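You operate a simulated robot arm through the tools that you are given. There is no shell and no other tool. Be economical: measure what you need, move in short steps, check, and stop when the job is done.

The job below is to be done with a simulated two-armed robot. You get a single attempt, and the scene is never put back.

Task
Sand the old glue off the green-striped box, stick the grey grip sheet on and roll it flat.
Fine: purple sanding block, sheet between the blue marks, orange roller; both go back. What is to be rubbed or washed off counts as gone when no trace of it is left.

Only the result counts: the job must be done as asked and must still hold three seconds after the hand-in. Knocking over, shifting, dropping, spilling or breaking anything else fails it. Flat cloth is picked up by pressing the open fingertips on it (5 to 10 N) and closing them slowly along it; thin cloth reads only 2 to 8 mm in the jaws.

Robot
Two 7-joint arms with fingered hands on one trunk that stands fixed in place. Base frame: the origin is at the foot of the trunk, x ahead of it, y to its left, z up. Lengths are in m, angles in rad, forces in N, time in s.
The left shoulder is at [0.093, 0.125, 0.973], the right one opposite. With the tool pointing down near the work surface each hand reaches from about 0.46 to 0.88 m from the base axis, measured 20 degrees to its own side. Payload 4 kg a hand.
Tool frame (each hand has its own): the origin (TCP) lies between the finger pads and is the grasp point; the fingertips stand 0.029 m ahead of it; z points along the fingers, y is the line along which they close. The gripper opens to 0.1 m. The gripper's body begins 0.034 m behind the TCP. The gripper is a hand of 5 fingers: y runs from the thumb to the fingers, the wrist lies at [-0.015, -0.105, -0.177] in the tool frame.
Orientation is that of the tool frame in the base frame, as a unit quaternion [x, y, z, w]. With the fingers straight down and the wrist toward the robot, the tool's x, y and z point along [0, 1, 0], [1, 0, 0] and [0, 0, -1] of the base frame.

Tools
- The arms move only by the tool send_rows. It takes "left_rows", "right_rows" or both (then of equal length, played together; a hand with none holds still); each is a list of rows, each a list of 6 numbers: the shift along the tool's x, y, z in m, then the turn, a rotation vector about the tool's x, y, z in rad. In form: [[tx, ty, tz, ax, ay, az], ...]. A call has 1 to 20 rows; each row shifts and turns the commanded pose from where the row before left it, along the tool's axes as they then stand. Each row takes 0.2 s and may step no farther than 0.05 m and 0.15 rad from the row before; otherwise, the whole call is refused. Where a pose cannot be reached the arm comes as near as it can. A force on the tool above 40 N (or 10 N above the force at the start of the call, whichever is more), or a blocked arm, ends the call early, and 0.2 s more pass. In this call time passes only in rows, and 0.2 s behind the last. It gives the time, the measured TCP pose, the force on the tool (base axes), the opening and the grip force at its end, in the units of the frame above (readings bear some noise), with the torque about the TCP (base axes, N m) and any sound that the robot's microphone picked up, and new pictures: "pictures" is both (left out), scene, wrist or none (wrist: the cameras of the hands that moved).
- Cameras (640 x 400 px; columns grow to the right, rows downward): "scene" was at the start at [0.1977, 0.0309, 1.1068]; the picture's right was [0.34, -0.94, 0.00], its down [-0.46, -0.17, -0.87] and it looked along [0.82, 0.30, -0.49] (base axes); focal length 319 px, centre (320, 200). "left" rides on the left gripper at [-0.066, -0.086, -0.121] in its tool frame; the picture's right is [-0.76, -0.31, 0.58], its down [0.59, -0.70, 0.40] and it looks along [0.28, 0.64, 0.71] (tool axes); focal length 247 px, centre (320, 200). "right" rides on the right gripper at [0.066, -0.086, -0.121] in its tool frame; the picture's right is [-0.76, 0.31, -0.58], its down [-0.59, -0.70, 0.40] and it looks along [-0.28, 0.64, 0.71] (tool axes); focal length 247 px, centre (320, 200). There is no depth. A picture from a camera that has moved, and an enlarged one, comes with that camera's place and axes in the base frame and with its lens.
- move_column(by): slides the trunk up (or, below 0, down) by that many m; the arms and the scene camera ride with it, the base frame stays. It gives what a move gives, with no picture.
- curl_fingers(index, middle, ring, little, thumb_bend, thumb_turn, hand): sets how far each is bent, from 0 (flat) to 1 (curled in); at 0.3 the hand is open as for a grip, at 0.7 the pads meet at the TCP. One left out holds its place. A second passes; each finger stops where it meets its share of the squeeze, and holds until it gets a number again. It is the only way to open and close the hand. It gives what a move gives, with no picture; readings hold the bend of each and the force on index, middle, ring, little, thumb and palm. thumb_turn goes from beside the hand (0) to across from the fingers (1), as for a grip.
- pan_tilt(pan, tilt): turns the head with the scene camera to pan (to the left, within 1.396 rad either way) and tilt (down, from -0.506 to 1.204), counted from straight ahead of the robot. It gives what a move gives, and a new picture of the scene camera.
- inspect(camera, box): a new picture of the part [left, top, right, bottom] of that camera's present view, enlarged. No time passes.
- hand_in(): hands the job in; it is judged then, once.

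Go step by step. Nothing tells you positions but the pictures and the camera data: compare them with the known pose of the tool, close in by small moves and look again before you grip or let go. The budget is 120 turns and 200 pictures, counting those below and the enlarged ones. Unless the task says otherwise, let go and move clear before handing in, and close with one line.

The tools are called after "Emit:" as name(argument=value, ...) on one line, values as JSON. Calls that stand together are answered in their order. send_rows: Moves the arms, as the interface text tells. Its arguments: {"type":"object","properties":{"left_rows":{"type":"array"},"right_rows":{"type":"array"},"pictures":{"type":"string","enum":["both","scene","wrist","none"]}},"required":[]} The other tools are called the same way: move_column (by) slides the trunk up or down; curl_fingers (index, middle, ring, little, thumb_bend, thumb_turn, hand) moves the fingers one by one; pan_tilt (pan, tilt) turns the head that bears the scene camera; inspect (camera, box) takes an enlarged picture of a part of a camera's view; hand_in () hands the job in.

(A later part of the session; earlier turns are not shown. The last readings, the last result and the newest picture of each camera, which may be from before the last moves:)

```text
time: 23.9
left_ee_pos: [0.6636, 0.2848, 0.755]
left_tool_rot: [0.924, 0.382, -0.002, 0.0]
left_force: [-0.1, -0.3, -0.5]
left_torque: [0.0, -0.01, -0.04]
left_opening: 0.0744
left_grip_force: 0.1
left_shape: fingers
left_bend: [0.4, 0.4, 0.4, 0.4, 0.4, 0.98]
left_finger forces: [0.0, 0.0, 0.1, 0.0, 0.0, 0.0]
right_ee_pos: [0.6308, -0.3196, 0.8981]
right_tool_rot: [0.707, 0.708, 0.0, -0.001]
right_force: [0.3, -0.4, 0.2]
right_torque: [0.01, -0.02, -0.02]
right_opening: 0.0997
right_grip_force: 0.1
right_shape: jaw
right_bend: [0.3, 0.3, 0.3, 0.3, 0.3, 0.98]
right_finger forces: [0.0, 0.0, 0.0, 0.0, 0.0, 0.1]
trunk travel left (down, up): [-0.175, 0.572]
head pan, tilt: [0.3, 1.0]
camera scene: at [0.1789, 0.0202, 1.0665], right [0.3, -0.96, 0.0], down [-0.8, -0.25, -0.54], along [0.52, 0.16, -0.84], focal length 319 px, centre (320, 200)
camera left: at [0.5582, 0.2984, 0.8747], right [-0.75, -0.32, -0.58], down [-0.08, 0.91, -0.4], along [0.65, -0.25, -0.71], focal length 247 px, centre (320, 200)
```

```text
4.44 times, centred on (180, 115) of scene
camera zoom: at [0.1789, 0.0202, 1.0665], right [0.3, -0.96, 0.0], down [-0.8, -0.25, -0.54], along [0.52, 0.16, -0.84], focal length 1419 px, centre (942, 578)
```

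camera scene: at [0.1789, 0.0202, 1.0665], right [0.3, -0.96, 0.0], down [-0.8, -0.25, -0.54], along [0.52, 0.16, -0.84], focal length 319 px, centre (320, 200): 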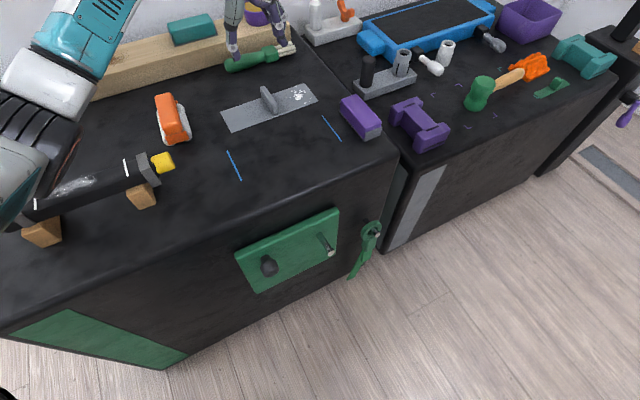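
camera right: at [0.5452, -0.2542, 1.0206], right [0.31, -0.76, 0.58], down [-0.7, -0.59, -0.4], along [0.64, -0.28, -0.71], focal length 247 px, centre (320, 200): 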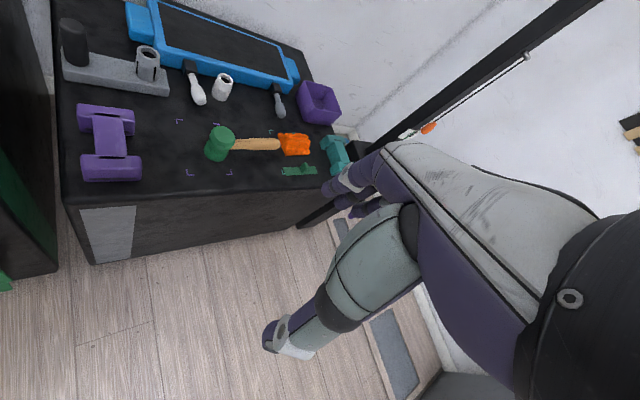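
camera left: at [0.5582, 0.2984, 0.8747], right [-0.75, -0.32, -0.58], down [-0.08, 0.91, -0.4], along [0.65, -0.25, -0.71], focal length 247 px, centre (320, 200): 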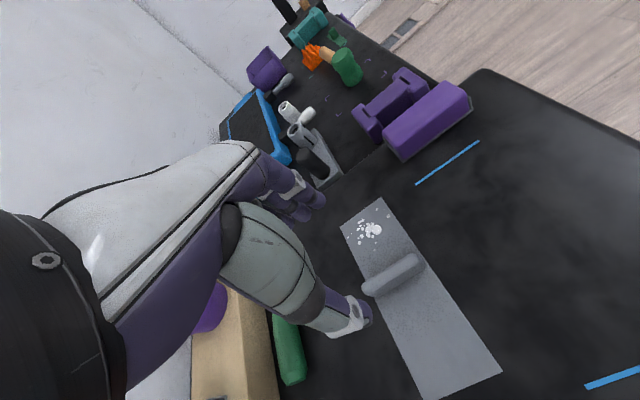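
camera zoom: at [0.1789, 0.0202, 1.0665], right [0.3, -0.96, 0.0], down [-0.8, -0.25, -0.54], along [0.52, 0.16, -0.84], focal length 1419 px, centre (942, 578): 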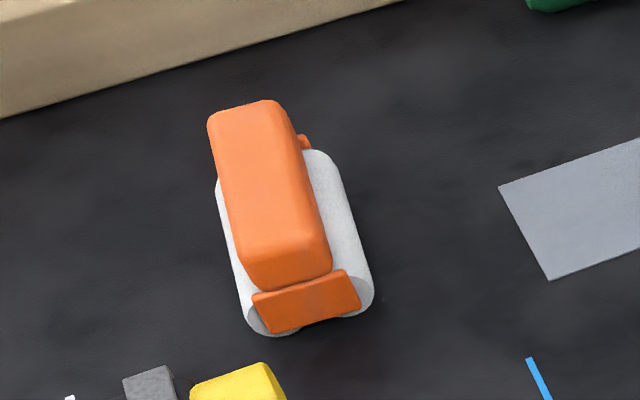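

The fin is at the sheet centre (0.664, 0.283), about 31 mm tall. Descending over it.

Emit:
send_rows(left_rows=[[-0.0015, 0.0015, 0.03, 0, 0, 0], [0, 0, 0.03, 0, 0, 0], [0, 0, 0.03, 0, 0, 0], [0, 0, 0.02, 0, 0, 0], [0, 0, 0.012, 0, 0, 0]])

Emit:
inspect(camera="scene", box=[210, 50, 330, 140])

```text
time: 25.1
left_ee_pos: [0.6656, 0.2806, 0.6354]
left_tool_rot: [0.924, 0.383, 0.002, 0.002]
left_force: [0.8, -1.6, 7.7]
left_torque: [0.22, 0.28, 0.01]
left_opening: 0.0752
left_grip_force: 3.3
left_shape: fingers
left_bend: [0.4, 0.4, 0.4, 0.4, 0.4, 0.98]
left_finger forces: [0.0, 0.0, 0.0, 0.0, 7.2, 0.0]
right_ee_pos: [0.6297, -0.3199, 0.8986]
right_tool_rot: [0.707, 0.708, 0.001, 0.0]
right_force: [0.2, 0.2, 0.0]
right_torque: [0.04, 0.01, 0.0]
right_opening: 0.0999
right_grip_force: 0.0
right_shape: jaw
right_bend: [0.3, 0.3, 0.3, 0.3, 0.3, 0.98]
right_finger forces: [0.0, 0.0, 0.1, 0.1, 0.0, 0.1]
trunk travel left (down, up): [-0.175, 0.572]
head pan, tilt: [0.3, 1.0]
camera scene: at [0.1784, 0.0198, 1.0668], right [0.3, -0.96, 0.0], down [-0.8, -0.25, -0.54], along [0.52, 0.16, -0.84], focal length 319 px, centre (320, 200)
camera left: at [0.5581, 0.2954, 0.755], right [-0.75, -0.32, -0.58], down [-0.08, 0.91, -0.4], along [0.66, -0.25, -0.71], focal length 247 px, centre (320, 200)
```

scene: 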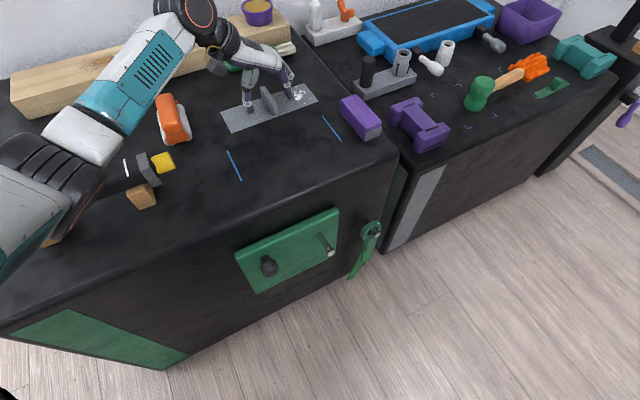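
left: 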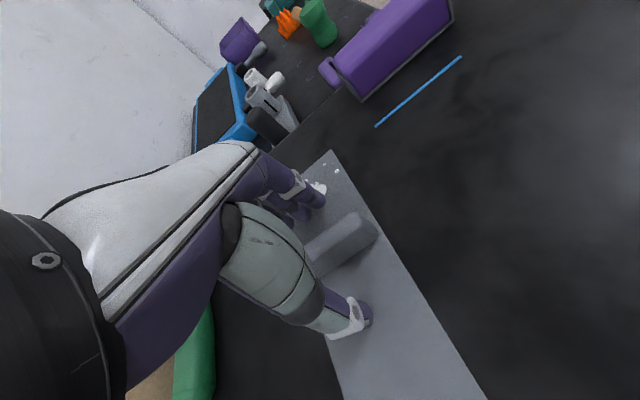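

```text
4.44 times, centred on (270, 95) of scene
camera zoom: at [0.1784, 0.0198, 1.0668], right [0.3, -0.96, 0.0], down [-0.8, -0.25, -0.54], along [0.52, 0.16, -0.84], focal length 1419 px, centre (542, 667)
```

zoom: 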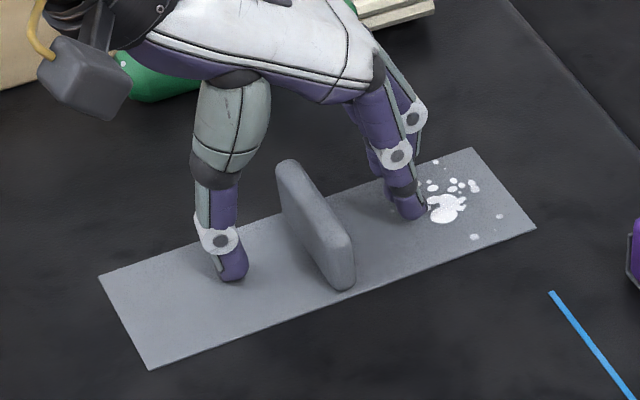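

The thumb touches the table. I'll raise slightly, close part-way near the fin, then re-check.

Emit:
send_rows(left_rows=[[-0.001, -0.001, -0.007, 0, 0, 0]], pictures="none")

Emit:
curl_fingers(hand="left", index=0.55, middle=0.55, ring=0.55, little=0.55, thumb_bend=0.55)

Emit:
send_rows(left_rows=[[0, 0, 0.003, 0, 0, 0], [0, 0, 0.003, 0, 0, 0]], pictures="none")

Emit:
inspect(camera="scene", box=[210, 50, 330, 140])

```text
time: 25.5
left_ee_pos: [0.6628, 0.2812, 0.6388]
left_tool_rot: [0.924, 0.382, 0.0, 0.0]
left_force: [0.0, -0.4, 0.7]
left_torque: [0.0, 0.03, -0.03]
left_opening: 0.075
left_grip_force: 0.0
left_shape: fingers
left_bend: [0.4, 0.4, 0.4, 0.4, 0.4, 0.98]
left_finger forces: [0.1, 0.0, 0.0, 0.0, 0.1, 0.1]
right_ee_pos: [0.6313, -0.3198, 0.8993]
right_tool_rot: [0.707, 0.707, 0.0, 0.0]
right_force: [-0.2, 0.4, 0.3]
right_torque: [-0.05, 0.01, -0.02]
right_opening: 0.1002
right_grip_force: 0.1
right_shape: jaw
right_bend: [0.3, 0.3, 0.3, 0.3, 0.3, 0.98]
right_finger forces: [0.0, 0.0, 0.1, 0.0, 0.0, 0.0]
trunk travel left (down, up): [-0.175, 0.572]
head pan, tilt: [0.3, 1.0]
```

```text
time: 26.5
left_ee_pos: [0.6624, 0.2802, 0.6391]
left_tool_rot: [0.924, 0.383, 0.001, 0.0]
left_force: [0.5, -0.1, 0.8]
left_torque: [0.0, 0.01, -0.01]
left_opening: 0.0383
left_grip_force: 0.1
left_shape: fingers
left_bend: [0.55, 0.55, 0.55, 0.55, 0.55, 0.98]
left_finger forces: [0.0, 0.0, 0.0, 0.0, 0.1, 0.0]
right_ee_pos: [0.632, -0.3197, 0.8985]
right_tool_rot: [0.706, 0.708, 0.0, 0.0]
right_force: [-0.1, -0.4, -0.6]
right_torque: [0.02, -0.01, -0.01]
right_opening: 0.0999
right_grip_force: 0.0
right_shape: jaw
right_bend: [0.3, 0.3, 0.3, 0.3, 0.3, 0.98]
right_finger forces: [0.0, 0.0, 0.1, 0.0, 0.0, 0.0]
trunk travel left (down, up): [-0.175, 0.572]
head pan, tilt: [0.3, 1.0]
```

```text
time: 27.1
left_ee_pos: [0.6636, 0.2823, 0.6361]
left_tool_rot: [0.924, 0.383, 0.001, 0.001]
left_force: [-0.1, 0.7, 9.0]
left_torque: [0.17, 0.28, -0.04]
left_opening: 0.0383
left_grip_force: 4.5
left_shape: fingers
left_bend: [0.55, 0.55, 0.55, 0.55, 0.55, 0.98]
left_finger forces: [0.0, 0.1, 0.0, 0.0, 9.0, 0.0]
right_ee_pos: [0.6307, -0.3197, 0.8998]
right_tool_rot: [0.706, 0.708, 0.0, 0.0]
right_force: [0.6, -0.8, 0.4]
right_torque: [0.02, 0.03, 0.0]
right_opening: 0.0999
right_grip_force: 0.0
right_shape: jaw
right_bend: [0.3, 0.3, 0.3, 0.3, 0.3, 0.98]
right_finger forces: [0.1, 0.1, 0.0, 0.0, 0.0, 0.0]
trunk travel left (down, up): [-0.175, 0.572]
head pan, tilt: [0.3, 1.0]
```

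```text
4.44 times, centred on (270, 95) of scene
camera zoom: at [0.1782, 0.0199, 1.0668], right [0.3, -0.96, 0.0], down [-0.8, -0.25, -0.54], along [0.52, 0.16, -0.84], focal length 1419 px, centre (542, 667)
```

zoom: 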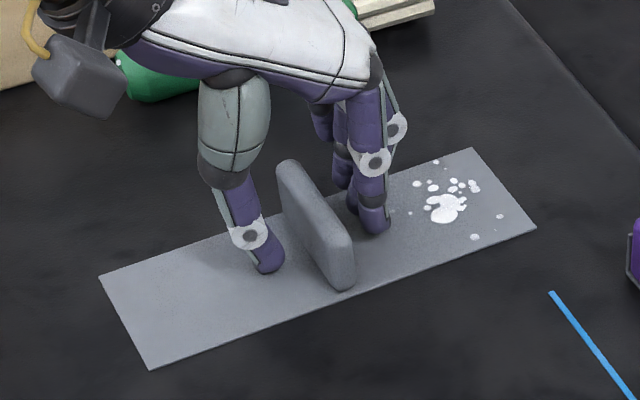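

Good straddle; easing up 3 mm and closing on the fin.

Emit:
send_rows(left_rows=[[0, 0, -0.004, 0, 0, 0]], pictures="none")

Emit:
curl_fingers(hand="left", index=0.75, middle=0.75, ring=0.75, little=0.75, thumb_bend=0.7)

Emit:
inspect(camera="scene", box=[210, 50, 330, 140])

```text
time: 27.5
left_ee_pos: [0.6616, 0.2813, 0.6371]
left_tool_rot: [0.924, 0.382, -0.002, 0.0]
left_force: [0.5, -0.1, 0.3]
left_torque: [-0.02, -0.01, -0.01]
left_opening: 0.0378
left_grip_force: 0.0
left_shape: fingers
left_bend: [0.55, 0.55, 0.55, 0.55, 0.55, 0.98]
left_finger forces: [0.1, 0.1, 0.0, 0.1, 0.1, 0.0]
right_ee_pos: [0.6313, -0.3202, 0.8984]
right_tool_rot: [0.706, 0.708, -0.001, 0.0]
right_force: [0.2, -0.2, -0.6]
right_torque: [0.0, 0.01, 0.01]
right_opening: 0.0998
right_grip_force: 0.2
right_shape: jaw
right_bend: [0.3, 0.3, 0.3, 0.3, 0.3, 0.98]
right_finger forces: [0.0, 0.0, 0.0, 0.0, 0.0, 0.0]
trunk travel left (down, up): [-0.175, 0.572]
head pan, tilt: [0.3, 1.0]
```

```text
time: 28.5
left_ee_pos: [0.6627, 0.2818, 0.6372]
left_tool_rot: [0.924, 0.383, 0.0, 0.0]
left_force: [0.3, -0.1, 0.4]
left_torque: [0.01, 0.08, 0.03]
left_opening: 0.0103
left_grip_force: 7.4
left_shape: fingers
left_bend: [0.74, 0.74, 0.75, 0.75, 0.66, 0.96]
left_finger forces: [5.0, 1.9, 0.4, 0.0, 7.3, 0.0]
right_ee_pos: [0.6307, -0.3201, 0.8982]
right_tool_rot: [0.707, 0.707, -0.001, 0.0]
right_force: [-0.2, -0.2, 0.9]
right_torque: [0.02, 0.0, 0.02]
right_opening: 0.0997
right_grip_force: 0.1
right_shape: jaw
right_bend: [0.3, 0.3, 0.3, 0.3, 0.3, 0.98]
right_finger forces: [0.1, 0.0, 0.0, 0.0, 0.0, 0.0]
trunk travel left (down, up): [-0.175, 0.572]
head pan, tilt: [0.3, 1.0]
```

```text
4.44 times, centred on (270, 95) of scene
camera zoom: at [0.1789, 0.0201, 1.0664], right [0.3, -0.96, 0.0], down [-0.8, -0.25, -0.54], along [0.52, 0.16, -0.84], focal length 1419 px, centre (542, 667)
```

zoom: 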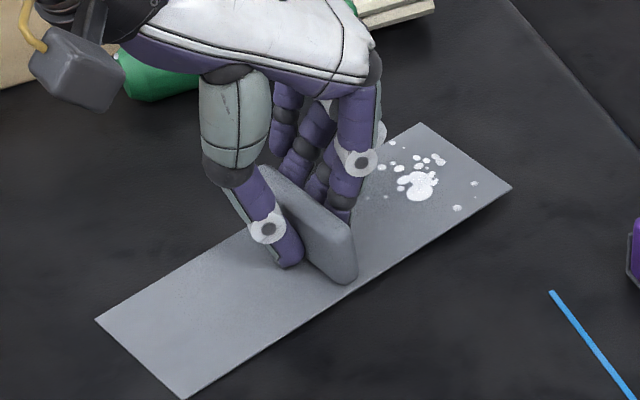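

The sheet swivelled about 16° in the grip; I'll firm up the grip, lift a little and measure the angle to correct it.

Emit:
curl_fingers(hand="left", index=0.85, middle=0.85, ring=0.85, little=0.85, thumb_bend=0.8)

Emit:
send_rows(left_rows=[[0, 0, -0.01, 0, 0, 0], [0, 0, -0.01, 0, 0, 0]])

Emit:
inspect(camera="scene", box=[210, 50, 330, 140])

```text
time: 29.5
left_ee_pos: [0.6624, 0.2827, 0.6364]
left_tool_rot: [0.924, 0.383, 0.0, 0.0]
left_force: [1.1, 0.8, 2.1]
left_torque: [0.11, 0.28, -0.08]
left_opening: 0.0096
left_grip_force: 21.3
left_shape: fingers
left_bend: [0.77, 0.82, 0.84, 0.85, 0.64, 0.93]
left_finger forces: [10.3, 7.4, 0.0, 0.1, 23.8, 0.0]
right_ee_pos: [0.6313, -0.3193, 0.8993]
right_tool_rot: [0.707, 0.708, 0.0, 0.0]
right_force: [0.8, 0.6, 0.7]
right_torque: [0.0, -0.02, 0.01]
right_opening: 0.0999
right_grip_force: 0.0
right_shape: jaw
right_bend: [0.3, 0.3, 0.3, 0.3, 0.3, 0.98]
right_finger forces: [0.1, 0.1, 0.0, 0.0, 0.1, 0.1]
trunk travel left (down, up): [-0.175, 0.572]
head pan, tilt: [0.3, 1.0]
```

```text
time: 30.1
left_ee_pos: [0.6617, 0.2819, 0.6568]
left_tool_rot: [0.924, 0.383, -0.001, 0.0]
left_force: [-0.2, 0.1, -0.3]
left_torque: [0.0, -0.04, 0.01]
left_opening: 0.0092
left_grip_force: 18.7
left_shape: fingers
left_bend: [0.78, 0.83, 0.85, 0.85, 0.64, 0.93]
left_finger forces: [12.5, 6.2, 0.0, 0.0, 18.9, 0.0]
right_ee_pos: [0.6312, -0.3192, 0.8985]
right_tool_rot: [0.706, 0.708, -0.001, 0.0]
right_force: [-0.4, -0.3, 0.3]
right_torque: [0.01, 0.0, 0.0]
right_opening: 0.0998
right_grip_force: 0.1
right_shape: jaw
right_bend: [0.3, 0.3, 0.3, 0.3, 0.3, 0.98]
right_finger forces: [0.0, 0.0, 0.0, 0.1, 0.0, 0.0]
trunk travel left (down, up): [-0.175, 0.572]
head pan, tilt: [0.3, 1.0]
camera scene: at [0.1789, 0.0201, 1.0664], right [0.3, -0.96, 0.0], down [-0.8, -0.25, -0.54], along [0.52, 0.16, -0.84], focal length 319 px, centre (320, 200)
camera left: at [0.5565, 0.2959, 0.7786], right [-0.75, -0.32, -0.58], down [-0.08, 0.91, -0.4], along [0.65, -0.25, -0.71], focal length 247 px, centre (320, 200)
```

scene: 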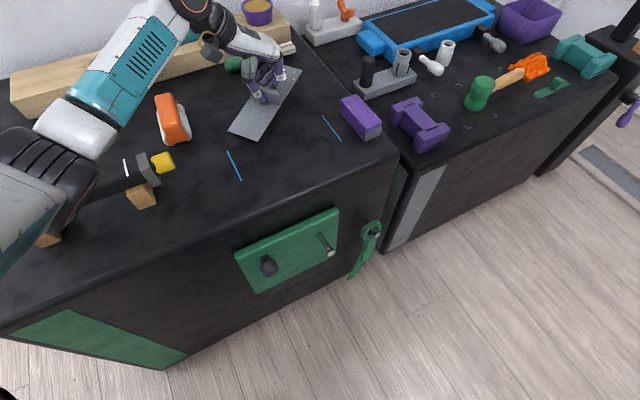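
left: 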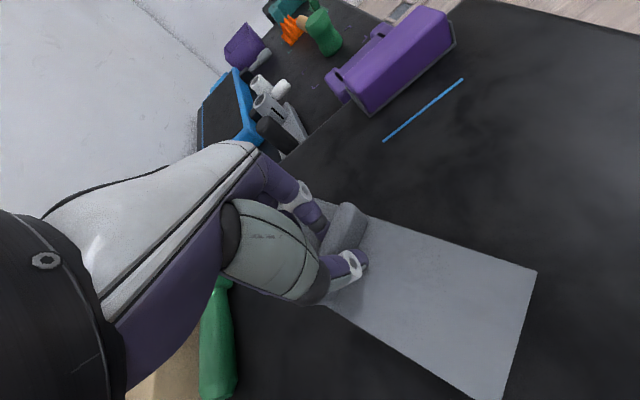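

```text
4.44 times, centred on (270, 95) of scene
camera zoom: at [0.1789, 0.0201, 1.0664], right [0.3, -0.96, 0.0], down [-0.8, -0.25, -0.54], along [0.52, 0.16, -0.84], focal length 1419 px, centre (542, 667)
```

zoom: 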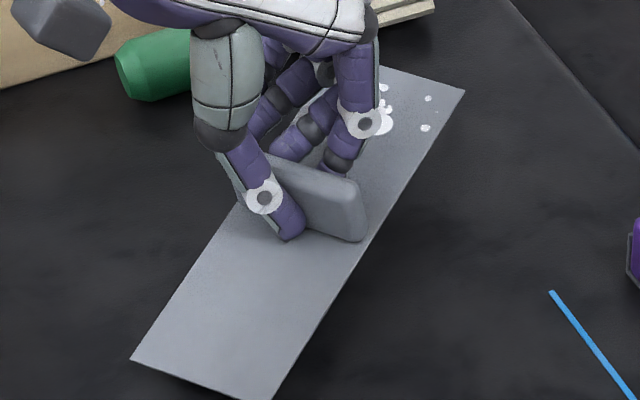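

The sheet swivelled about 38° and tilts slightly, but its centre is still at the TCP. I'll lift, carry it to the mark centre and turn the hand by +0.66 rad to compensate.

Emit:
send_rows(left_rows=[[0, 0, -0.02, 0, 0, 0], [0, 0, -0.02, 0, 0, 0], [-0.0293, -0.0045, 0, 0, 0, 0], [-0.0293, -0.0045, 0, 0, 0, 0], [-0.0293, -0.0045, 0, 0, 0, 0], [-0.0293, -0.0045, 0, 0, 0, 0], [0, 0, 0, 0, 0, 0.11], [0, 0, 0, 0, 0, 0.11], [0, 0, 0, 0, 0, 0.11], [0, 0, 0, 0, 0, 0.11], [0, 0, 0, 0, 0, 0.11], [0, 0, 0, 0, 0, 0.11]])

Emit:
inspect(camera="scene", box=[180, 70, 380, 210])

```text
time: 32.7
left_ee_pos: [0.5677, 0.2114, 0.6979]
left_tool_rot: [0.998, 0.063, 0.0, 0.0]
left_force: [0.3, -0.2, 0.2]
left_torque: [-0.01, 0.0, -0.01]
left_opening: 0.0091
left_grip_force: 18.3
left_shape: fingers
left_bend: [0.78, 0.83, 0.85, 0.85, 0.64, 0.93]
left_finger forces: [12.2, 6.2, 0.0, 0.1, 18.6, 0.0]
right_ee_pos: [0.6298, -0.3197, 0.8987]
right_tool_rot: [0.707, 0.707, 0.0, -0.001]
right_force: [0.1, -0.8, -0.5]
right_torque: [0.0, 0.0, 0.01]
right_opening: 0.0999
right_grip_force: 0.0
right_shape: jaw
right_bend: [0.3, 0.3, 0.3, 0.3, 0.3, 0.98]
right_finger forces: [0.1, 0.0, 0.0, 0.1, 0.1, 0.0]
trunk travel left (down, up): [-0.175, 0.572]
head pan, tilt: [0.3, 1.0]
camera scene: at [0.179, 0.0201, 1.0664], right [0.3, -0.96, 0.0], down [-0.8, -0.25, -0.54], along [0.52, 0.16, -0.84], focal length 319 px, centre (320, 200)
camera left: at [0.4922, 0.2886, 0.8182], right [-0.79, 0.21, -0.58], down [0.5, 0.77, -0.4], along [0.36, -0.6, -0.71], focal length 247 px, centre (320, 200)
```

scene: 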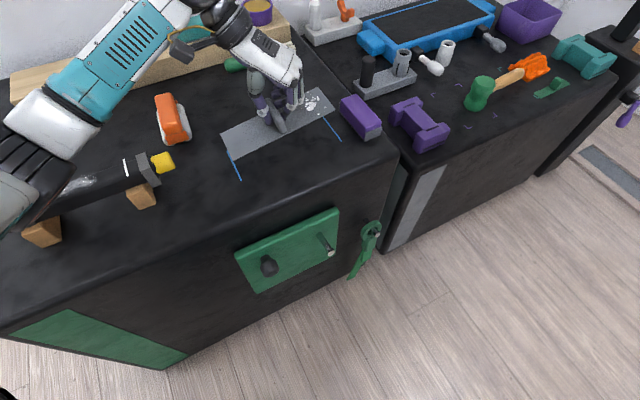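
left: 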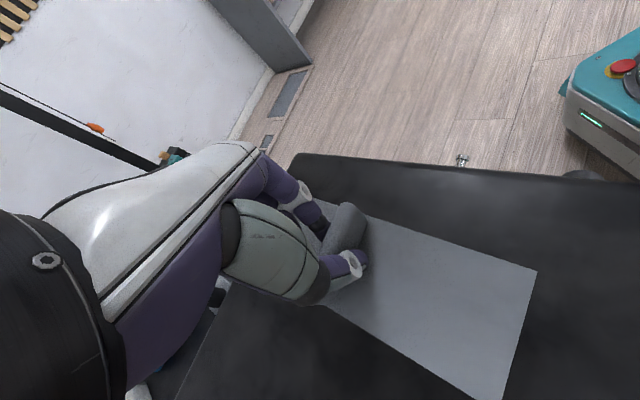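

```text
2.86 times, centred on (280, 140) of scene
camera zoom: at [0.179, 0.0201, 1.0664], right [0.3, -0.96, 0.0], down [-0.8, -0.25, -0.54], along [0.52, 0.16, -0.84], focal length 912 px, centre (434, 371)
```

zoom: 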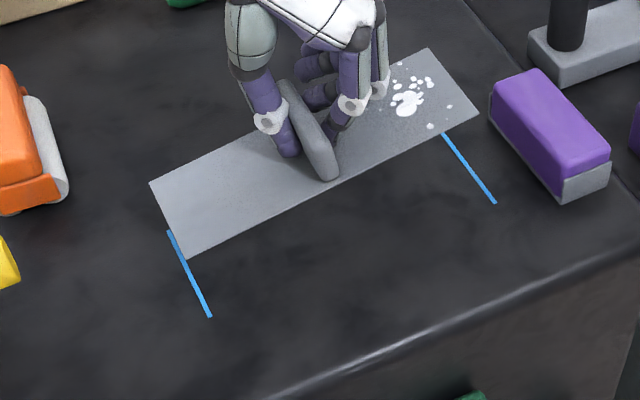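

The sheet is near the target but its right end is raised about 12°. Levelling by tilting the hand, then measuring again.

Emit:
send_rows(left_rows=[[0, 0, 0, 0.075, -0.06, 0], [0, 0, 0.01, 0.075, -0.06, 0]], pictures="wrist")

Emit:
inspect(camera="scene", box=[200, 60, 360, 190])

```text
time: 33.3
left_ee_pos: [0.5678, 0.2126, 0.6867]
left_tool_rot: [0.993, 0.062, -0.066, -0.07]
left_force: [0.0, 0.3, -0.5]
left_torque: [0.03, -0.01, -0.03]
left_opening: 0.009
left_grip_force: 18.9
left_shape: fingers
left_bend: [0.78, 0.83, 0.85, 0.85, 0.64, 0.92]
left_finger forces: [12.3, 6.2, 0.0, 0.0, 18.5, 0.0]
right_ee_pos: [0.6309, -0.3194, 0.8988]
right_tool_rot: [0.707, 0.707, -0.001, 0.0]
right_force: [0.3, -0.2, 0.5]
right_torque: [0.03, 0.01, -0.01]
right_opening: 0.1003
right_grip_force: 0.0
right_shape: jaw
right_bend: [0.3, 0.3, 0.3, 0.3, 0.3, 0.98]
right_finger forces: [0.0, 0.0, 0.0, 0.2, 0.1, 0.1]
trunk travel left (down, up): [-0.175, 0.572]
head pan, tilt: [0.3, 1.0]
camera left: at [0.5095, 0.2712, 0.8267], right [-0.86, 0.28, -0.43], down [0.44, 0.82, -0.36], along [0.25, -0.5, -0.83], focal length 247 px, centre (320, 200)
```

left: 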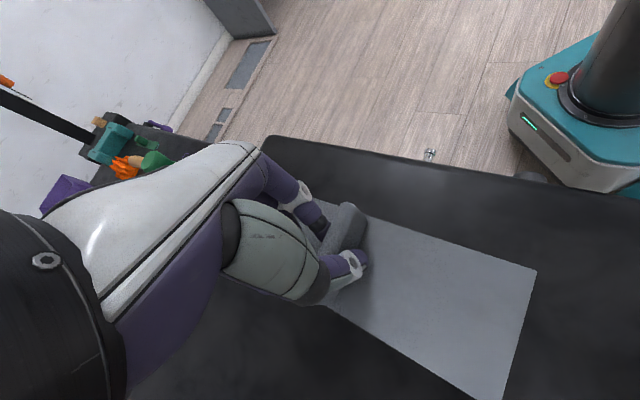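

```text
3.08 times, centred on (280, 125) of scene
camera zoom: at [0.1791, 0.02, 1.0664], right [0.3, -0.96, 0.0], down [-0.8, -0.25, -0.54], along [0.52, 0.16, -0.84], focal length 982 px, centre (443, 431)
```

zoom: 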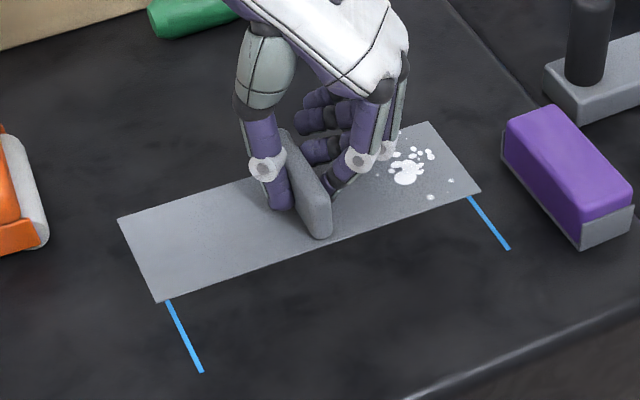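

Nearly level now. Lowering to about 1 cm above the table and shifting the sheet ~13 mm toward −y, then re-measuring.

Emit:
send_rows(left_rows=[[0.0025, 0.0093, 0.0176, 0, 0, 0], [0.0025, 0.0093, 0.0176, 0, 0, 0]], pictures="none")

Emit:
inspect(camera="scene", box=[200, 70, 360, 200])

```text
time: 33.9
left_ee_pos: [0.5689, 0.1998, 0.6505]
left_tool_rot: [0.993, 0.062, -0.065, -0.072]
left_force: [0.3, 0.6, 0.2]
left_torque: [0.01, -0.04, 0.03]
left_opening: 0.0094
left_grip_force: 18.4
left_shape: fingers
left_bend: [0.78, 0.83, 0.85, 0.85, 0.64, 0.92]
left_finger forces: [12.3, 6.3, 0.0, 0.0, 18.4, 0.0]
right_ee_pos: [0.6308, -0.32, 0.8991]
right_tool_rot: [0.707, 0.707, -0.001, -0.001]
right_force: [0.1, 0.3, -0.4]
right_torque: [-0.02, 0.03, -0.01]
right_opening: 0.0996
right_grip_force: 0.1
right_shape: jaw
right_bend: [0.3, 0.3, 0.3, 0.3, 0.3, 0.98]
right_finger forces: [0.0, 0.0, 0.1, 0.1, 0.1, 0.0]
trunk travel left (down, up): [-0.175, 0.572]
head pan, tilt: [0.3, 1.0]
```

```text
3.08 times, centred on (280, 135) of scene
camera zoom: at [0.1791, 0.0201, 1.0664], right [0.3, -0.96, 0.0], down [-0.8, -0.25, -0.54], along [0.52, 0.16, -0.84], focal length 982 px, centre (443, 400)
```

zoom: 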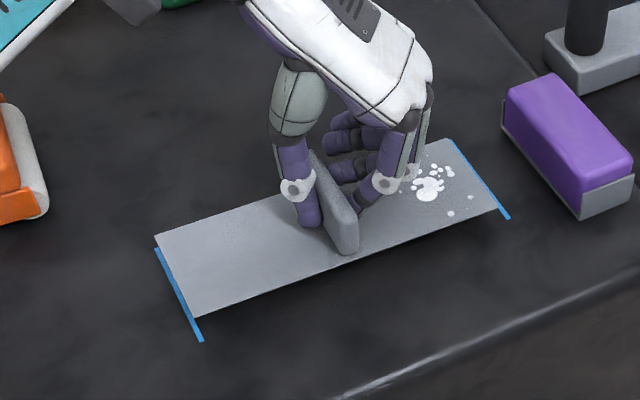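

Very close. Lowering most of the rest with a small correction.

Emit:
send_rows(left_rows=[[0.003, 0.001, 0.006, 0, 0, 0], [0.002, 0.001, 0.005, 0, 0, 0]], pictures="none")

Emit:
inspect(camera="scene", box=[200, 70, 360, 200])

```text
time: 34.5
left_ee_pos: [0.5732, 0.1999, 0.6384]
left_tool_rot: [0.993, 0.063, -0.065, -0.07]
left_force: [0.4, 0.2, -1.6]
left_torque: [0.0, 0.01, -0.02]
left_opening: 0.0092
left_grip_force: 18.8
left_shape: fingers
left_bend: [0.78, 0.83, 0.85, 0.85, 0.64, 0.92]
left_finger forces: [12.3, 6.2, 0.1, 0.1, 18.6, 0.0]
right_ee_pos: [0.6296, -0.3192, 0.8985]
right_tool_rot: [0.706, 0.708, 0.0, -0.001]
right_force: [-0.2, -0.5, -0.1]
right_torque: [0.0, -0.02, 0.04]
right_opening: 0.0999
right_grip_force: 0.1
right_shape: jaw
right_bend: [0.3, 0.3, 0.3, 0.3, 0.3, 0.98]
right_finger forces: [0.0, 0.0, 0.0, 0.1, 0.0, 0.0]
trunk travel left (down, up): [-0.175, 0.572]
head pan, tilt: [0.3, 1.0]
```

```text
3.08 times, centred on (280, 135) of scene
camera zoom: at [0.179, 0.0201, 1.0664], right [0.3, -0.96, 0.0], down [-0.8, -0.25, -0.54], along [0.52, 0.16, -0.84], focal length 982 px, centre (443, 400)
```

zoom: 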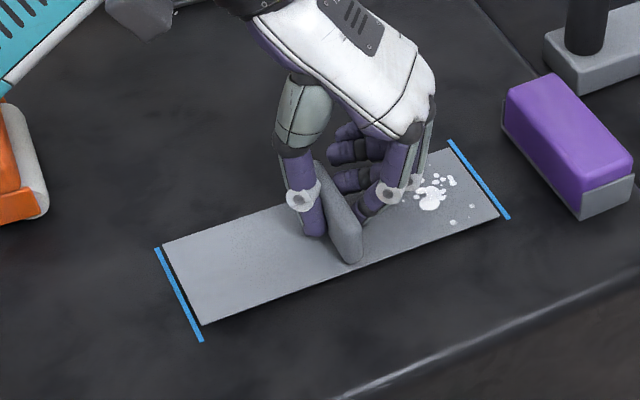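

Almost on the table. Lowering a few more mm and re-inspecting from both cameras.

Emit:
send_rows(left_rows=[[0.0003, 0.0003, 0.003, 0, 0, 0]], pictures="none")

Emit:
inspect(camera="scene", box=[220, 90, 350, 190])

```text
time: 34.9
left_ee_pos: [0.5727, 0.2003, 0.6341]
left_tool_rot: [0.994, 0.062, -0.064, -0.07]
left_force: [0.2, 0.0, -1.8]
left_torque: [-0.01, -0.02, -0.02]
left_opening: 0.009
left_grip_force: 19.0
left_shape: fingers
left_bend: [0.78, 0.83, 0.85, 0.85, 0.64, 0.92]
left_finger forces: [12.1, 6.4, 0.1, 0.1, 18.5, 0.1]
right_ee_pos: [0.6315, -0.3202, 0.8982]
right_tool_rot: [0.707, 0.708, -0.001, -0.001]
right_force: [-0.3, -0.1, 0.7]
right_torque: [0.0, -0.01, 0.01]
right_opening: 0.0997
right_grip_force: 0.1
right_shape: jaw
right_bend: [0.3, 0.3, 0.3, 0.3, 0.3, 0.98]
right_finger forces: [0.1, 0.1, 0.0, 0.0, 0.0, 0.0]
trunk travel left (down, up): [-0.175, 0.572]
head pan, tilt: [0.3, 1.0]
```

```text
4.00 times, centred on (285, 140) of scene
camera zoom: at [0.1791, 0.0201, 1.0664], right [0.3, -0.96, 0.0], down [-0.8, -0.25, -0.54], along [0.52, 0.16, -0.84], focal length 1277 px, centre (460, 440)
```

zoom: 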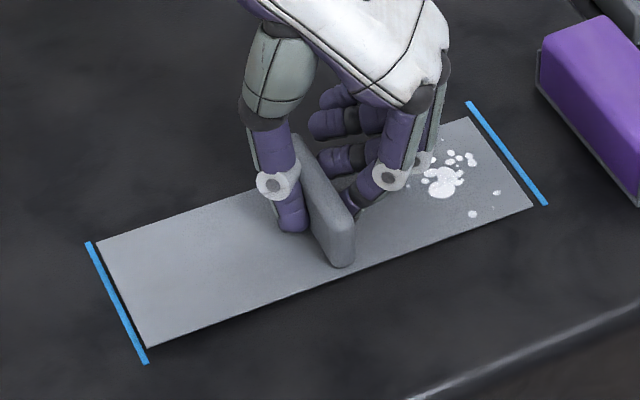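

Centre matches the target within a millimetre; I'll turn +2° and lower to contact.

Emit:
send_rows(left_rows=[[0, 0, 0, -0.0043, -0.0051, -0.0343], [0.0003, 0.0003, 0.002, 0, 0, 0], [0.0003, 0.0003, 0.002, 0, 0, 0]], pictures="none")

Emit:
inspect(camera="scene", box=[220, 90, 350, 190])

```text
time: 35.7
left_ee_pos: [0.5727, 0.1986, 0.6303]
left_tool_rot: [0.992, 0.08, -0.066, -0.069]
left_force: [-1.1, -0.5, 0.3]
left_torque: [-0.05, -0.06, -0.03]
left_opening: 0.009
left_grip_force: 19.9
left_shape: fingers
left_bend: [0.78, 0.84, 0.85, 0.85, 0.64, 0.92]
left_finger forces: [13.2, 6.7, 0.1, 0.1, 20.1, 0.0]
right_ee_pos: [0.6299, -0.3194, 0.8995]
right_tool_rot: [0.707, 0.707, 0.0, 0.0]
right_force: [-0.4, -0.3, 0.5]
right_torque: [0.0, 0.01, -0.01]
right_opening: 0.1
right_grip_force: 0.0
right_shape: jaw
right_bend: [0.3, 0.3, 0.3, 0.3, 0.3, 0.98]
right_finger forces: [0.0, 0.1, 0.1, 0.0, 0.0, 0.0]
trunk travel left (down, up): [-0.175, 0.572]
head pan, tilt: [0.3, 1.0]
```

```text
4.00 times, centred on (285, 140) of scene
camera zoom: at [0.1789, 0.0201, 1.0665], right [0.3, -0.96, 0.0], down [-0.8, -0.25, -0.54], along [0.52, 0.16, -0.84], focal length 1277 px, centre (460, 440)
```

zoom: 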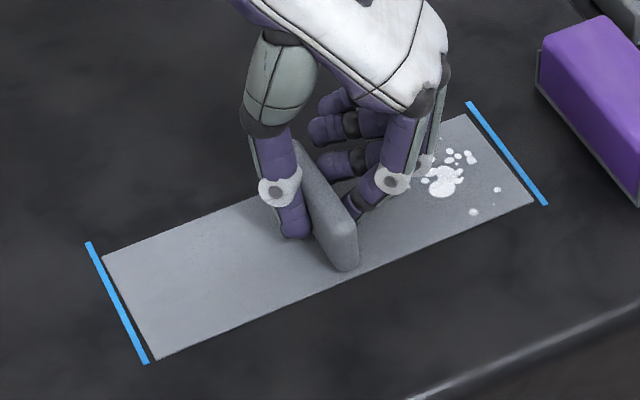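

It now lies flat, needing only ~3.5 mm further from the front edge and −0.8°. Lifting slightly, correcting and setting down.

Emit:
send_rows(left_rows=[[-0.0004, -0.0004, -0.004, 0, 0, 0], [0.0027, -0.0024, 0, 0.0017, 0.002, 0.0137], [0.0003, 0.0003, 0.003, 0, 0, 0], [0.0003, 0.0003, 0.003, 0, 0, 0]], pictures="none")

Emit:
inspect(camera="scene", box=[220, 90, 350, 190])

```text
time: 36.7
left_ee_pos: [0.5754, 0.202, 0.6301]
left_tool_rot: [0.993, 0.074, -0.064, -0.07]
left_force: [-1.1, -1.2, 6.7]
left_torque: [-0.03, 0.02, -0.02]
left_opening: 0.0091
left_grip_force: 20.3
left_shape: fingers
left_bend: [0.78, 0.84, 0.85, 0.85, 0.63, 0.92]
left_finger forces: [13.1, 7.3, 0.1, 0.1, 20.3, 0.0]
right_ee_pos: [0.6297, -0.3199, 0.8989]
right_tool_rot: [0.706, 0.708, -0.001, 0.0]
right_force: [-1.2, -0.1, -0.2]
right_torque: [-0.03, 0.01, -0.03]
right_opening: 0.0997
right_grip_force: 0.0
right_shape: jaw
right_bend: [0.3, 0.3, 0.3, 0.3, 0.3, 0.98]
right_finger forces: [0.0, 0.0, 0.0, 0.0, 0.1, 0.0]
trunk travel left (down, up): [-0.175, 0.572]
head pan, tilt: [0.3, 1.0]
```

```text
4.00 times, centred on (285, 140) of scene
camera zoom: at [0.1784, 0.0199, 1.0667], right [0.3, -0.96, 0.0], down [-0.8, -0.25, -0.54], along [0.52, 0.16, -0.84], focal length 1277 px, centre (460, 440)
```

zoom: 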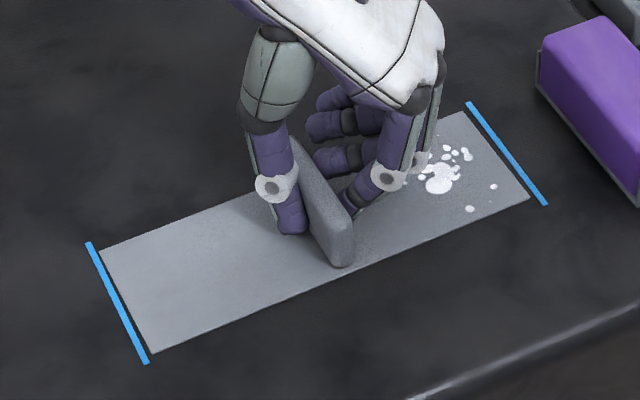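

The sheet is within 2 mm of the centre of the marks and parallel. Releasing and checking that it stays.

Emit:
curl_fingers(hand="left", index=0.6, middle=0.6, ring=0.6, little=0.6, thumb_bend=0.5)

Emit:
inspect(camera="scene", box=[220, 90, 350, 190])

```text
time: 37.7
left_ee_pos: [0.5745, 0.202, 0.633]
left_tool_rot: [0.993, 0.073, -0.062, -0.07]
left_force: [4.2, 2.2, 34.0]
left_torque: [-0.21, -0.72, 0.04]
left_opening: 0.0335
left_grip_force: 17.2
left_shape: fingers
left_bend: [0.63, 0.73, 0.69, 0.6, 0.5, 0.98]
left_finger forces: [9.0, 11.3, 14.4, 0.0, 0.1, 0.0]
right_ee_pos: [0.6303, -0.3196, 0.8995]
right_tool_rot: [0.706, 0.708, 0.001, 0.001]
right_force: [0.0, -0.1, 0.0]
right_torque: [0.02, -0.02, 0.01]
right_opening: 0.0996
right_grip_force: 0.2
right_shape: jaw
right_bend: [0.3, 0.3, 0.3, 0.3, 0.3, 0.98]
right_finger forces: [0.0, 0.0, 0.0, 0.0, 0.0, 0.0]
trunk travel left (down, up): [-0.175, 0.572]
head pan, tilt: [0.3, 1.0]
```

```text
4.00 times, centred on (285, 140) of scene
camera zoom: at [0.1768, 0.0195, 1.0671], right [0.3, -0.96, 0.0], down [-0.8, -0.25, -0.54], along [0.52, 0.16, -0.84], focal length 1277 px, centre (460, 440)
```

zoom: 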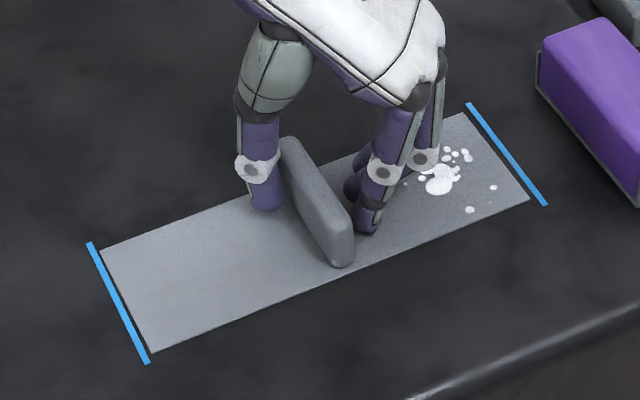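

The sheet stayed. The fingertips press on it as they straighten, so I'll rise straight up.

Emit:
send_rows(left_rows=[[-0.0012, -0.0015, -0.01, 0, 0, 0], [-0.0024, -0.003, -0.02, 0, 0, 0], [-0.005, -0.006, -0.04, 0, 0, 0], [-0.005, -0.006, -0.04, 0, 0, 0]])

Emit:
inspect(camera="scene", box=[220, 90, 350, 190])

```text
time: 38.7
left_ee_pos: [0.5748, 0.2027, 0.7415]
left_tool_rot: [0.993, 0.074, -0.066, -0.07]
left_force: [0.3, -0.4, 0.1]
left_torque: [-0.01, -0.02, -0.02]
left_opening: 0.0377
left_grip_force: 0.1
left_shape: fingers
left_bend: [0.6, 0.6, 0.6, 0.6, 0.5, 0.98]
left_finger forces: [0.0, 0.0, 0.0, 0.0, 0.1, 0.0]
right_ee_pos: [0.6305, -0.3202, 0.8983]
right_tool_rot: [0.706, 0.708, 0.0, 0.0]
right_force: [0.5, -0.7, -0.4]
right_torque: [-0.02, 0.0, -0.02]
right_opening: 0.0997
right_grip_force: 0.1
right_shape: jaw
right_bend: [0.3, 0.3, 0.3, 0.3, 0.3, 0.98]
right_finger forces: [0.1, 0.0, 0.0, 0.1, 0.1, 0.0]
trunk travel left (down, up): [-0.175, 0.572]
head pan, tilt: [0.3, 1.0]
camera scene: at [0.1788, 0.0201, 1.0665], right [0.3, -0.96, 0.0], down [-0.8, -0.25, -0.54], along [0.52, 0.16, -0.84], focal length 319 px, centre (320, 200)
camera left: at [0.5163, 0.2605, 0.8802], right [-0.87, 0.26, -0.43], down [0.43, 0.83, -0.36], along [0.26, -0.49, -0.83], focal length 247 px, centre (320, 200)
```

scene: 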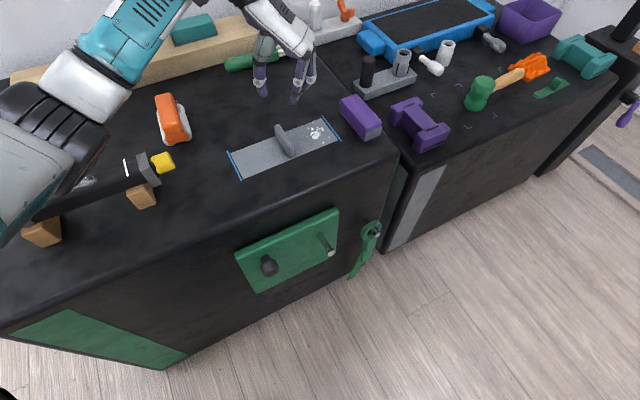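
left: 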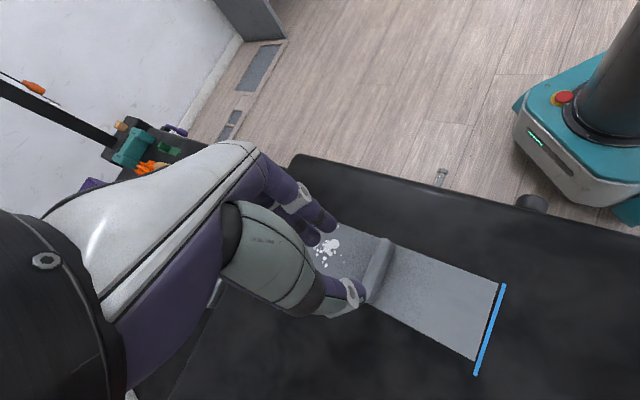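

```text
4.00 times, centred on (285, 140) of scene
camera zoom: at [0.1788, 0.0201, 1.0665], right [0.3, -0.96, 0.0], down [-0.8, -0.25, -0.54], along [0.52, 0.16, -0.84], focal length 1277 px, centre (460, 440)
```

zoom: 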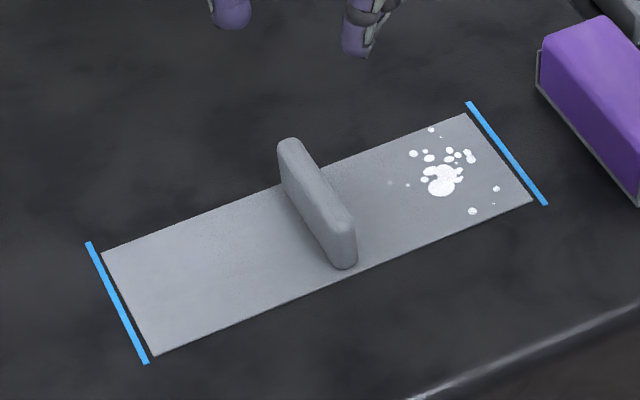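

The sheet is well placed. Now to the orange roller near (0.545, 0.44), axis about 41°: level the hand, turn back, and move above it for a close look.

Emit:
send_rows(left_rows=[[0, 0, -0.02, -0.075, 0.06, 0], [0, 0, -0.02, -0.075, 0.06, 0], [0, 0, -0.015, 0, 0, -0.115], [0, 0, -0.015, 0, 0, -0.115], [0, 0, 0, 0, 0, -0.115], [0, 0, 0, 0, 0, -0.115], [0, 0, 0, 0, 0, -0.115], [0.02245, -0.0329, 0, 0, 0, 0], [0.02245, -0.0329, 0, 0, 0, 0], [0.02245, -0.0329, 0, 0, 0, 0], [0.02245, -0.0329, 0, 0, 0, 0], [0.02245, -0.0329, 0, 0, 0, 0], [0.02245, -0.0329, 0, 0, 0, 0]])

Emit:
curl_fingers(hand="left", index=0.37, middle=0.37, ring=0.37, little=0.37, thumb_bend=0.37)

Emit:
inspect(camera="left", box=[310, 200, 510, 390])

Emit:
inspect(camera="scene", box=[130, 70, 230, 160])

```text
time: 41.5
left_ee_pos: [0.5486, 0.4355, 0.8103]
left_tool_rot: [0.936, 0.353, -0.001, 0.0]
left_force: [-0.3, 1.0, -0.7]
left_torque: [0.0, 0.0, 0.0]
left_opening: 0.0379
left_grip_force: 0.0
left_shape: fingers
left_bend: [0.6, 0.6, 0.6, 0.6, 0.5, 0.98]
left_finger forces: [0.0, 0.0, 0.0, 0.0, 0.1, 0.0]
right_ee_pos: [0.6307, -0.3209, 0.8988]
right_tool_rot: [0.707, 0.708, -0.001, -0.001]
right_force: [0.6, -0.4, 0.6]
right_torque: [0.0, -0.03, -0.01]
right_opening: 0.0997
right_grip_force: 0.0
right_shape: jaw
right_bend: [0.3, 0.3, 0.3, 0.3, 0.3, 0.98]
right_finger forces: [0.0, 0.0, 0.0, 0.0, 0.0, 0.1]
trunk travel left (down, up): [-0.175, 0.572]
head pan, tilt: [0.3, 1.0]
camera scene: at [0.1789, 0.0202, 1.0664], right [0.3, -0.96, 0.0], down [-0.8, -0.25, -0.54], along [0.52, 0.16, -0.84], focal length 319 px, centre (320, 200)
camera left: at [0.4435, 0.4571, 0.9307], right [-0.77, -0.27, -0.58], down [-0.02, 0.92, -0.4], along [0.64, -0.3, -0.71], focal length 247 px, centre (320, 200)
```

scene: 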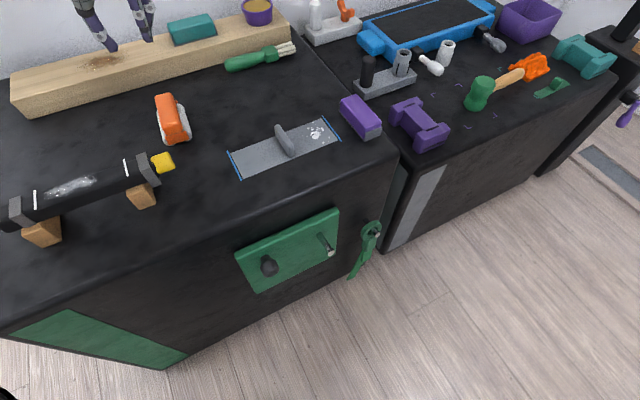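
left: 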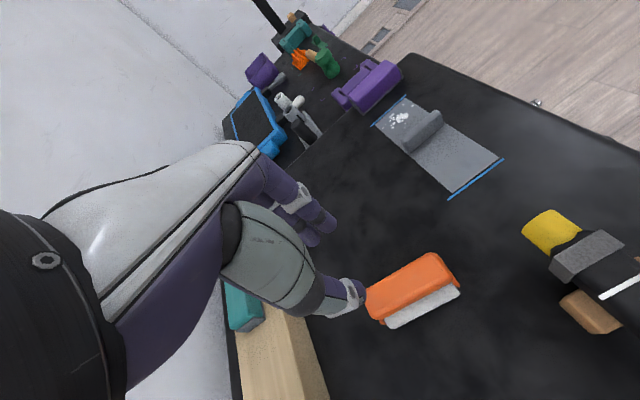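

```text
time: 42.5
left_ee_pos: [0.5492, 0.4354, 0.8088]
left_tool_rot: [0.936, 0.352, -0.001, 0.001]
left_force: [0.0, -0.3, -0.5]
left_torque: [0.02, -0.02, -0.01]
left_opening: 0.0816
left_grip_force: 0.2
left_shape: fingers
left_bend: [0.37, 0.37, 0.37, 0.37, 0.37, 0.98]
left_finger forces: [0.0, 0.0, 0.0, 0.1, 0.0, 0.0]
right_ee_pos: [0.6306, -0.3187, 0.8987]
right_tool_rot: [0.707, 0.708, 0.0, -0.001]
right_force: [1.2, 0.2, 0.2]
right_torque: [0.02, 0.01, 0.02]
right_opening: 0.0995
right_grip_force: 0.1
right_shape: jaw
right_bend: [0.3, 0.3, 0.3, 0.3, 0.3, 0.98]
right_finger forces: [0.0, 0.0, 0.0, 0.0, 0.1, 0.0]
trunk travel left (down, up): [-0.175, 0.572]
head pan, tilt: [0.3, 1.0]
```

```text
2.11 times, centred on (410, 295) of left
camera zoom: at [0.4437, 0.4566, 0.9309], right [-0.77, -0.27, -0.58], down [-0.02, 0.92, -0.4], along [0.64, -0.29, -0.71], focal length 520 px, centre (130, 0)
```

zoom: 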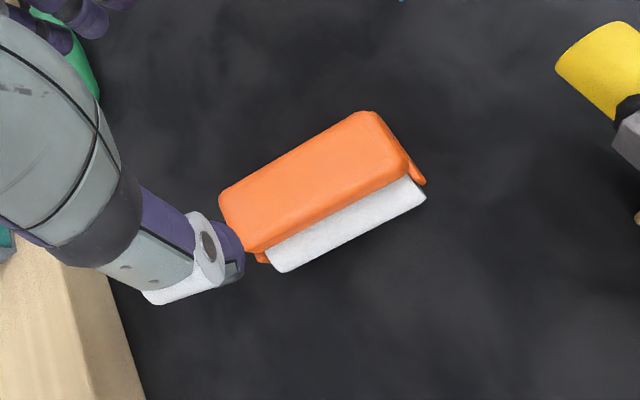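

```text
4.44 times, centred on (180, 115) of scene
camera zoom: at [0.1789, 0.0202, 1.0664], right [0.3, -0.96, 0.0], down [-0.8, -0.25, -0.54], along [0.52, 0.16, -0.84], focal length 1419 px, centre (942, 578)
```

zoom: 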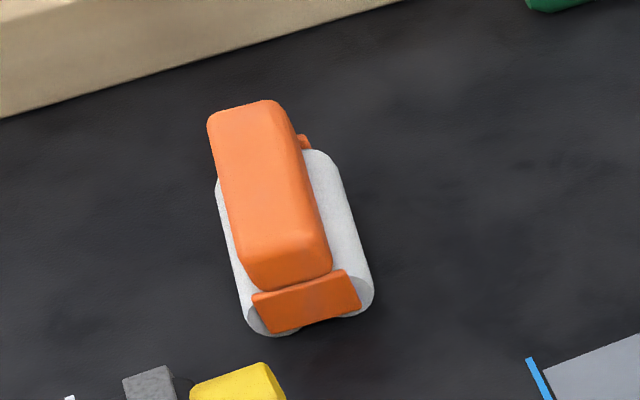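

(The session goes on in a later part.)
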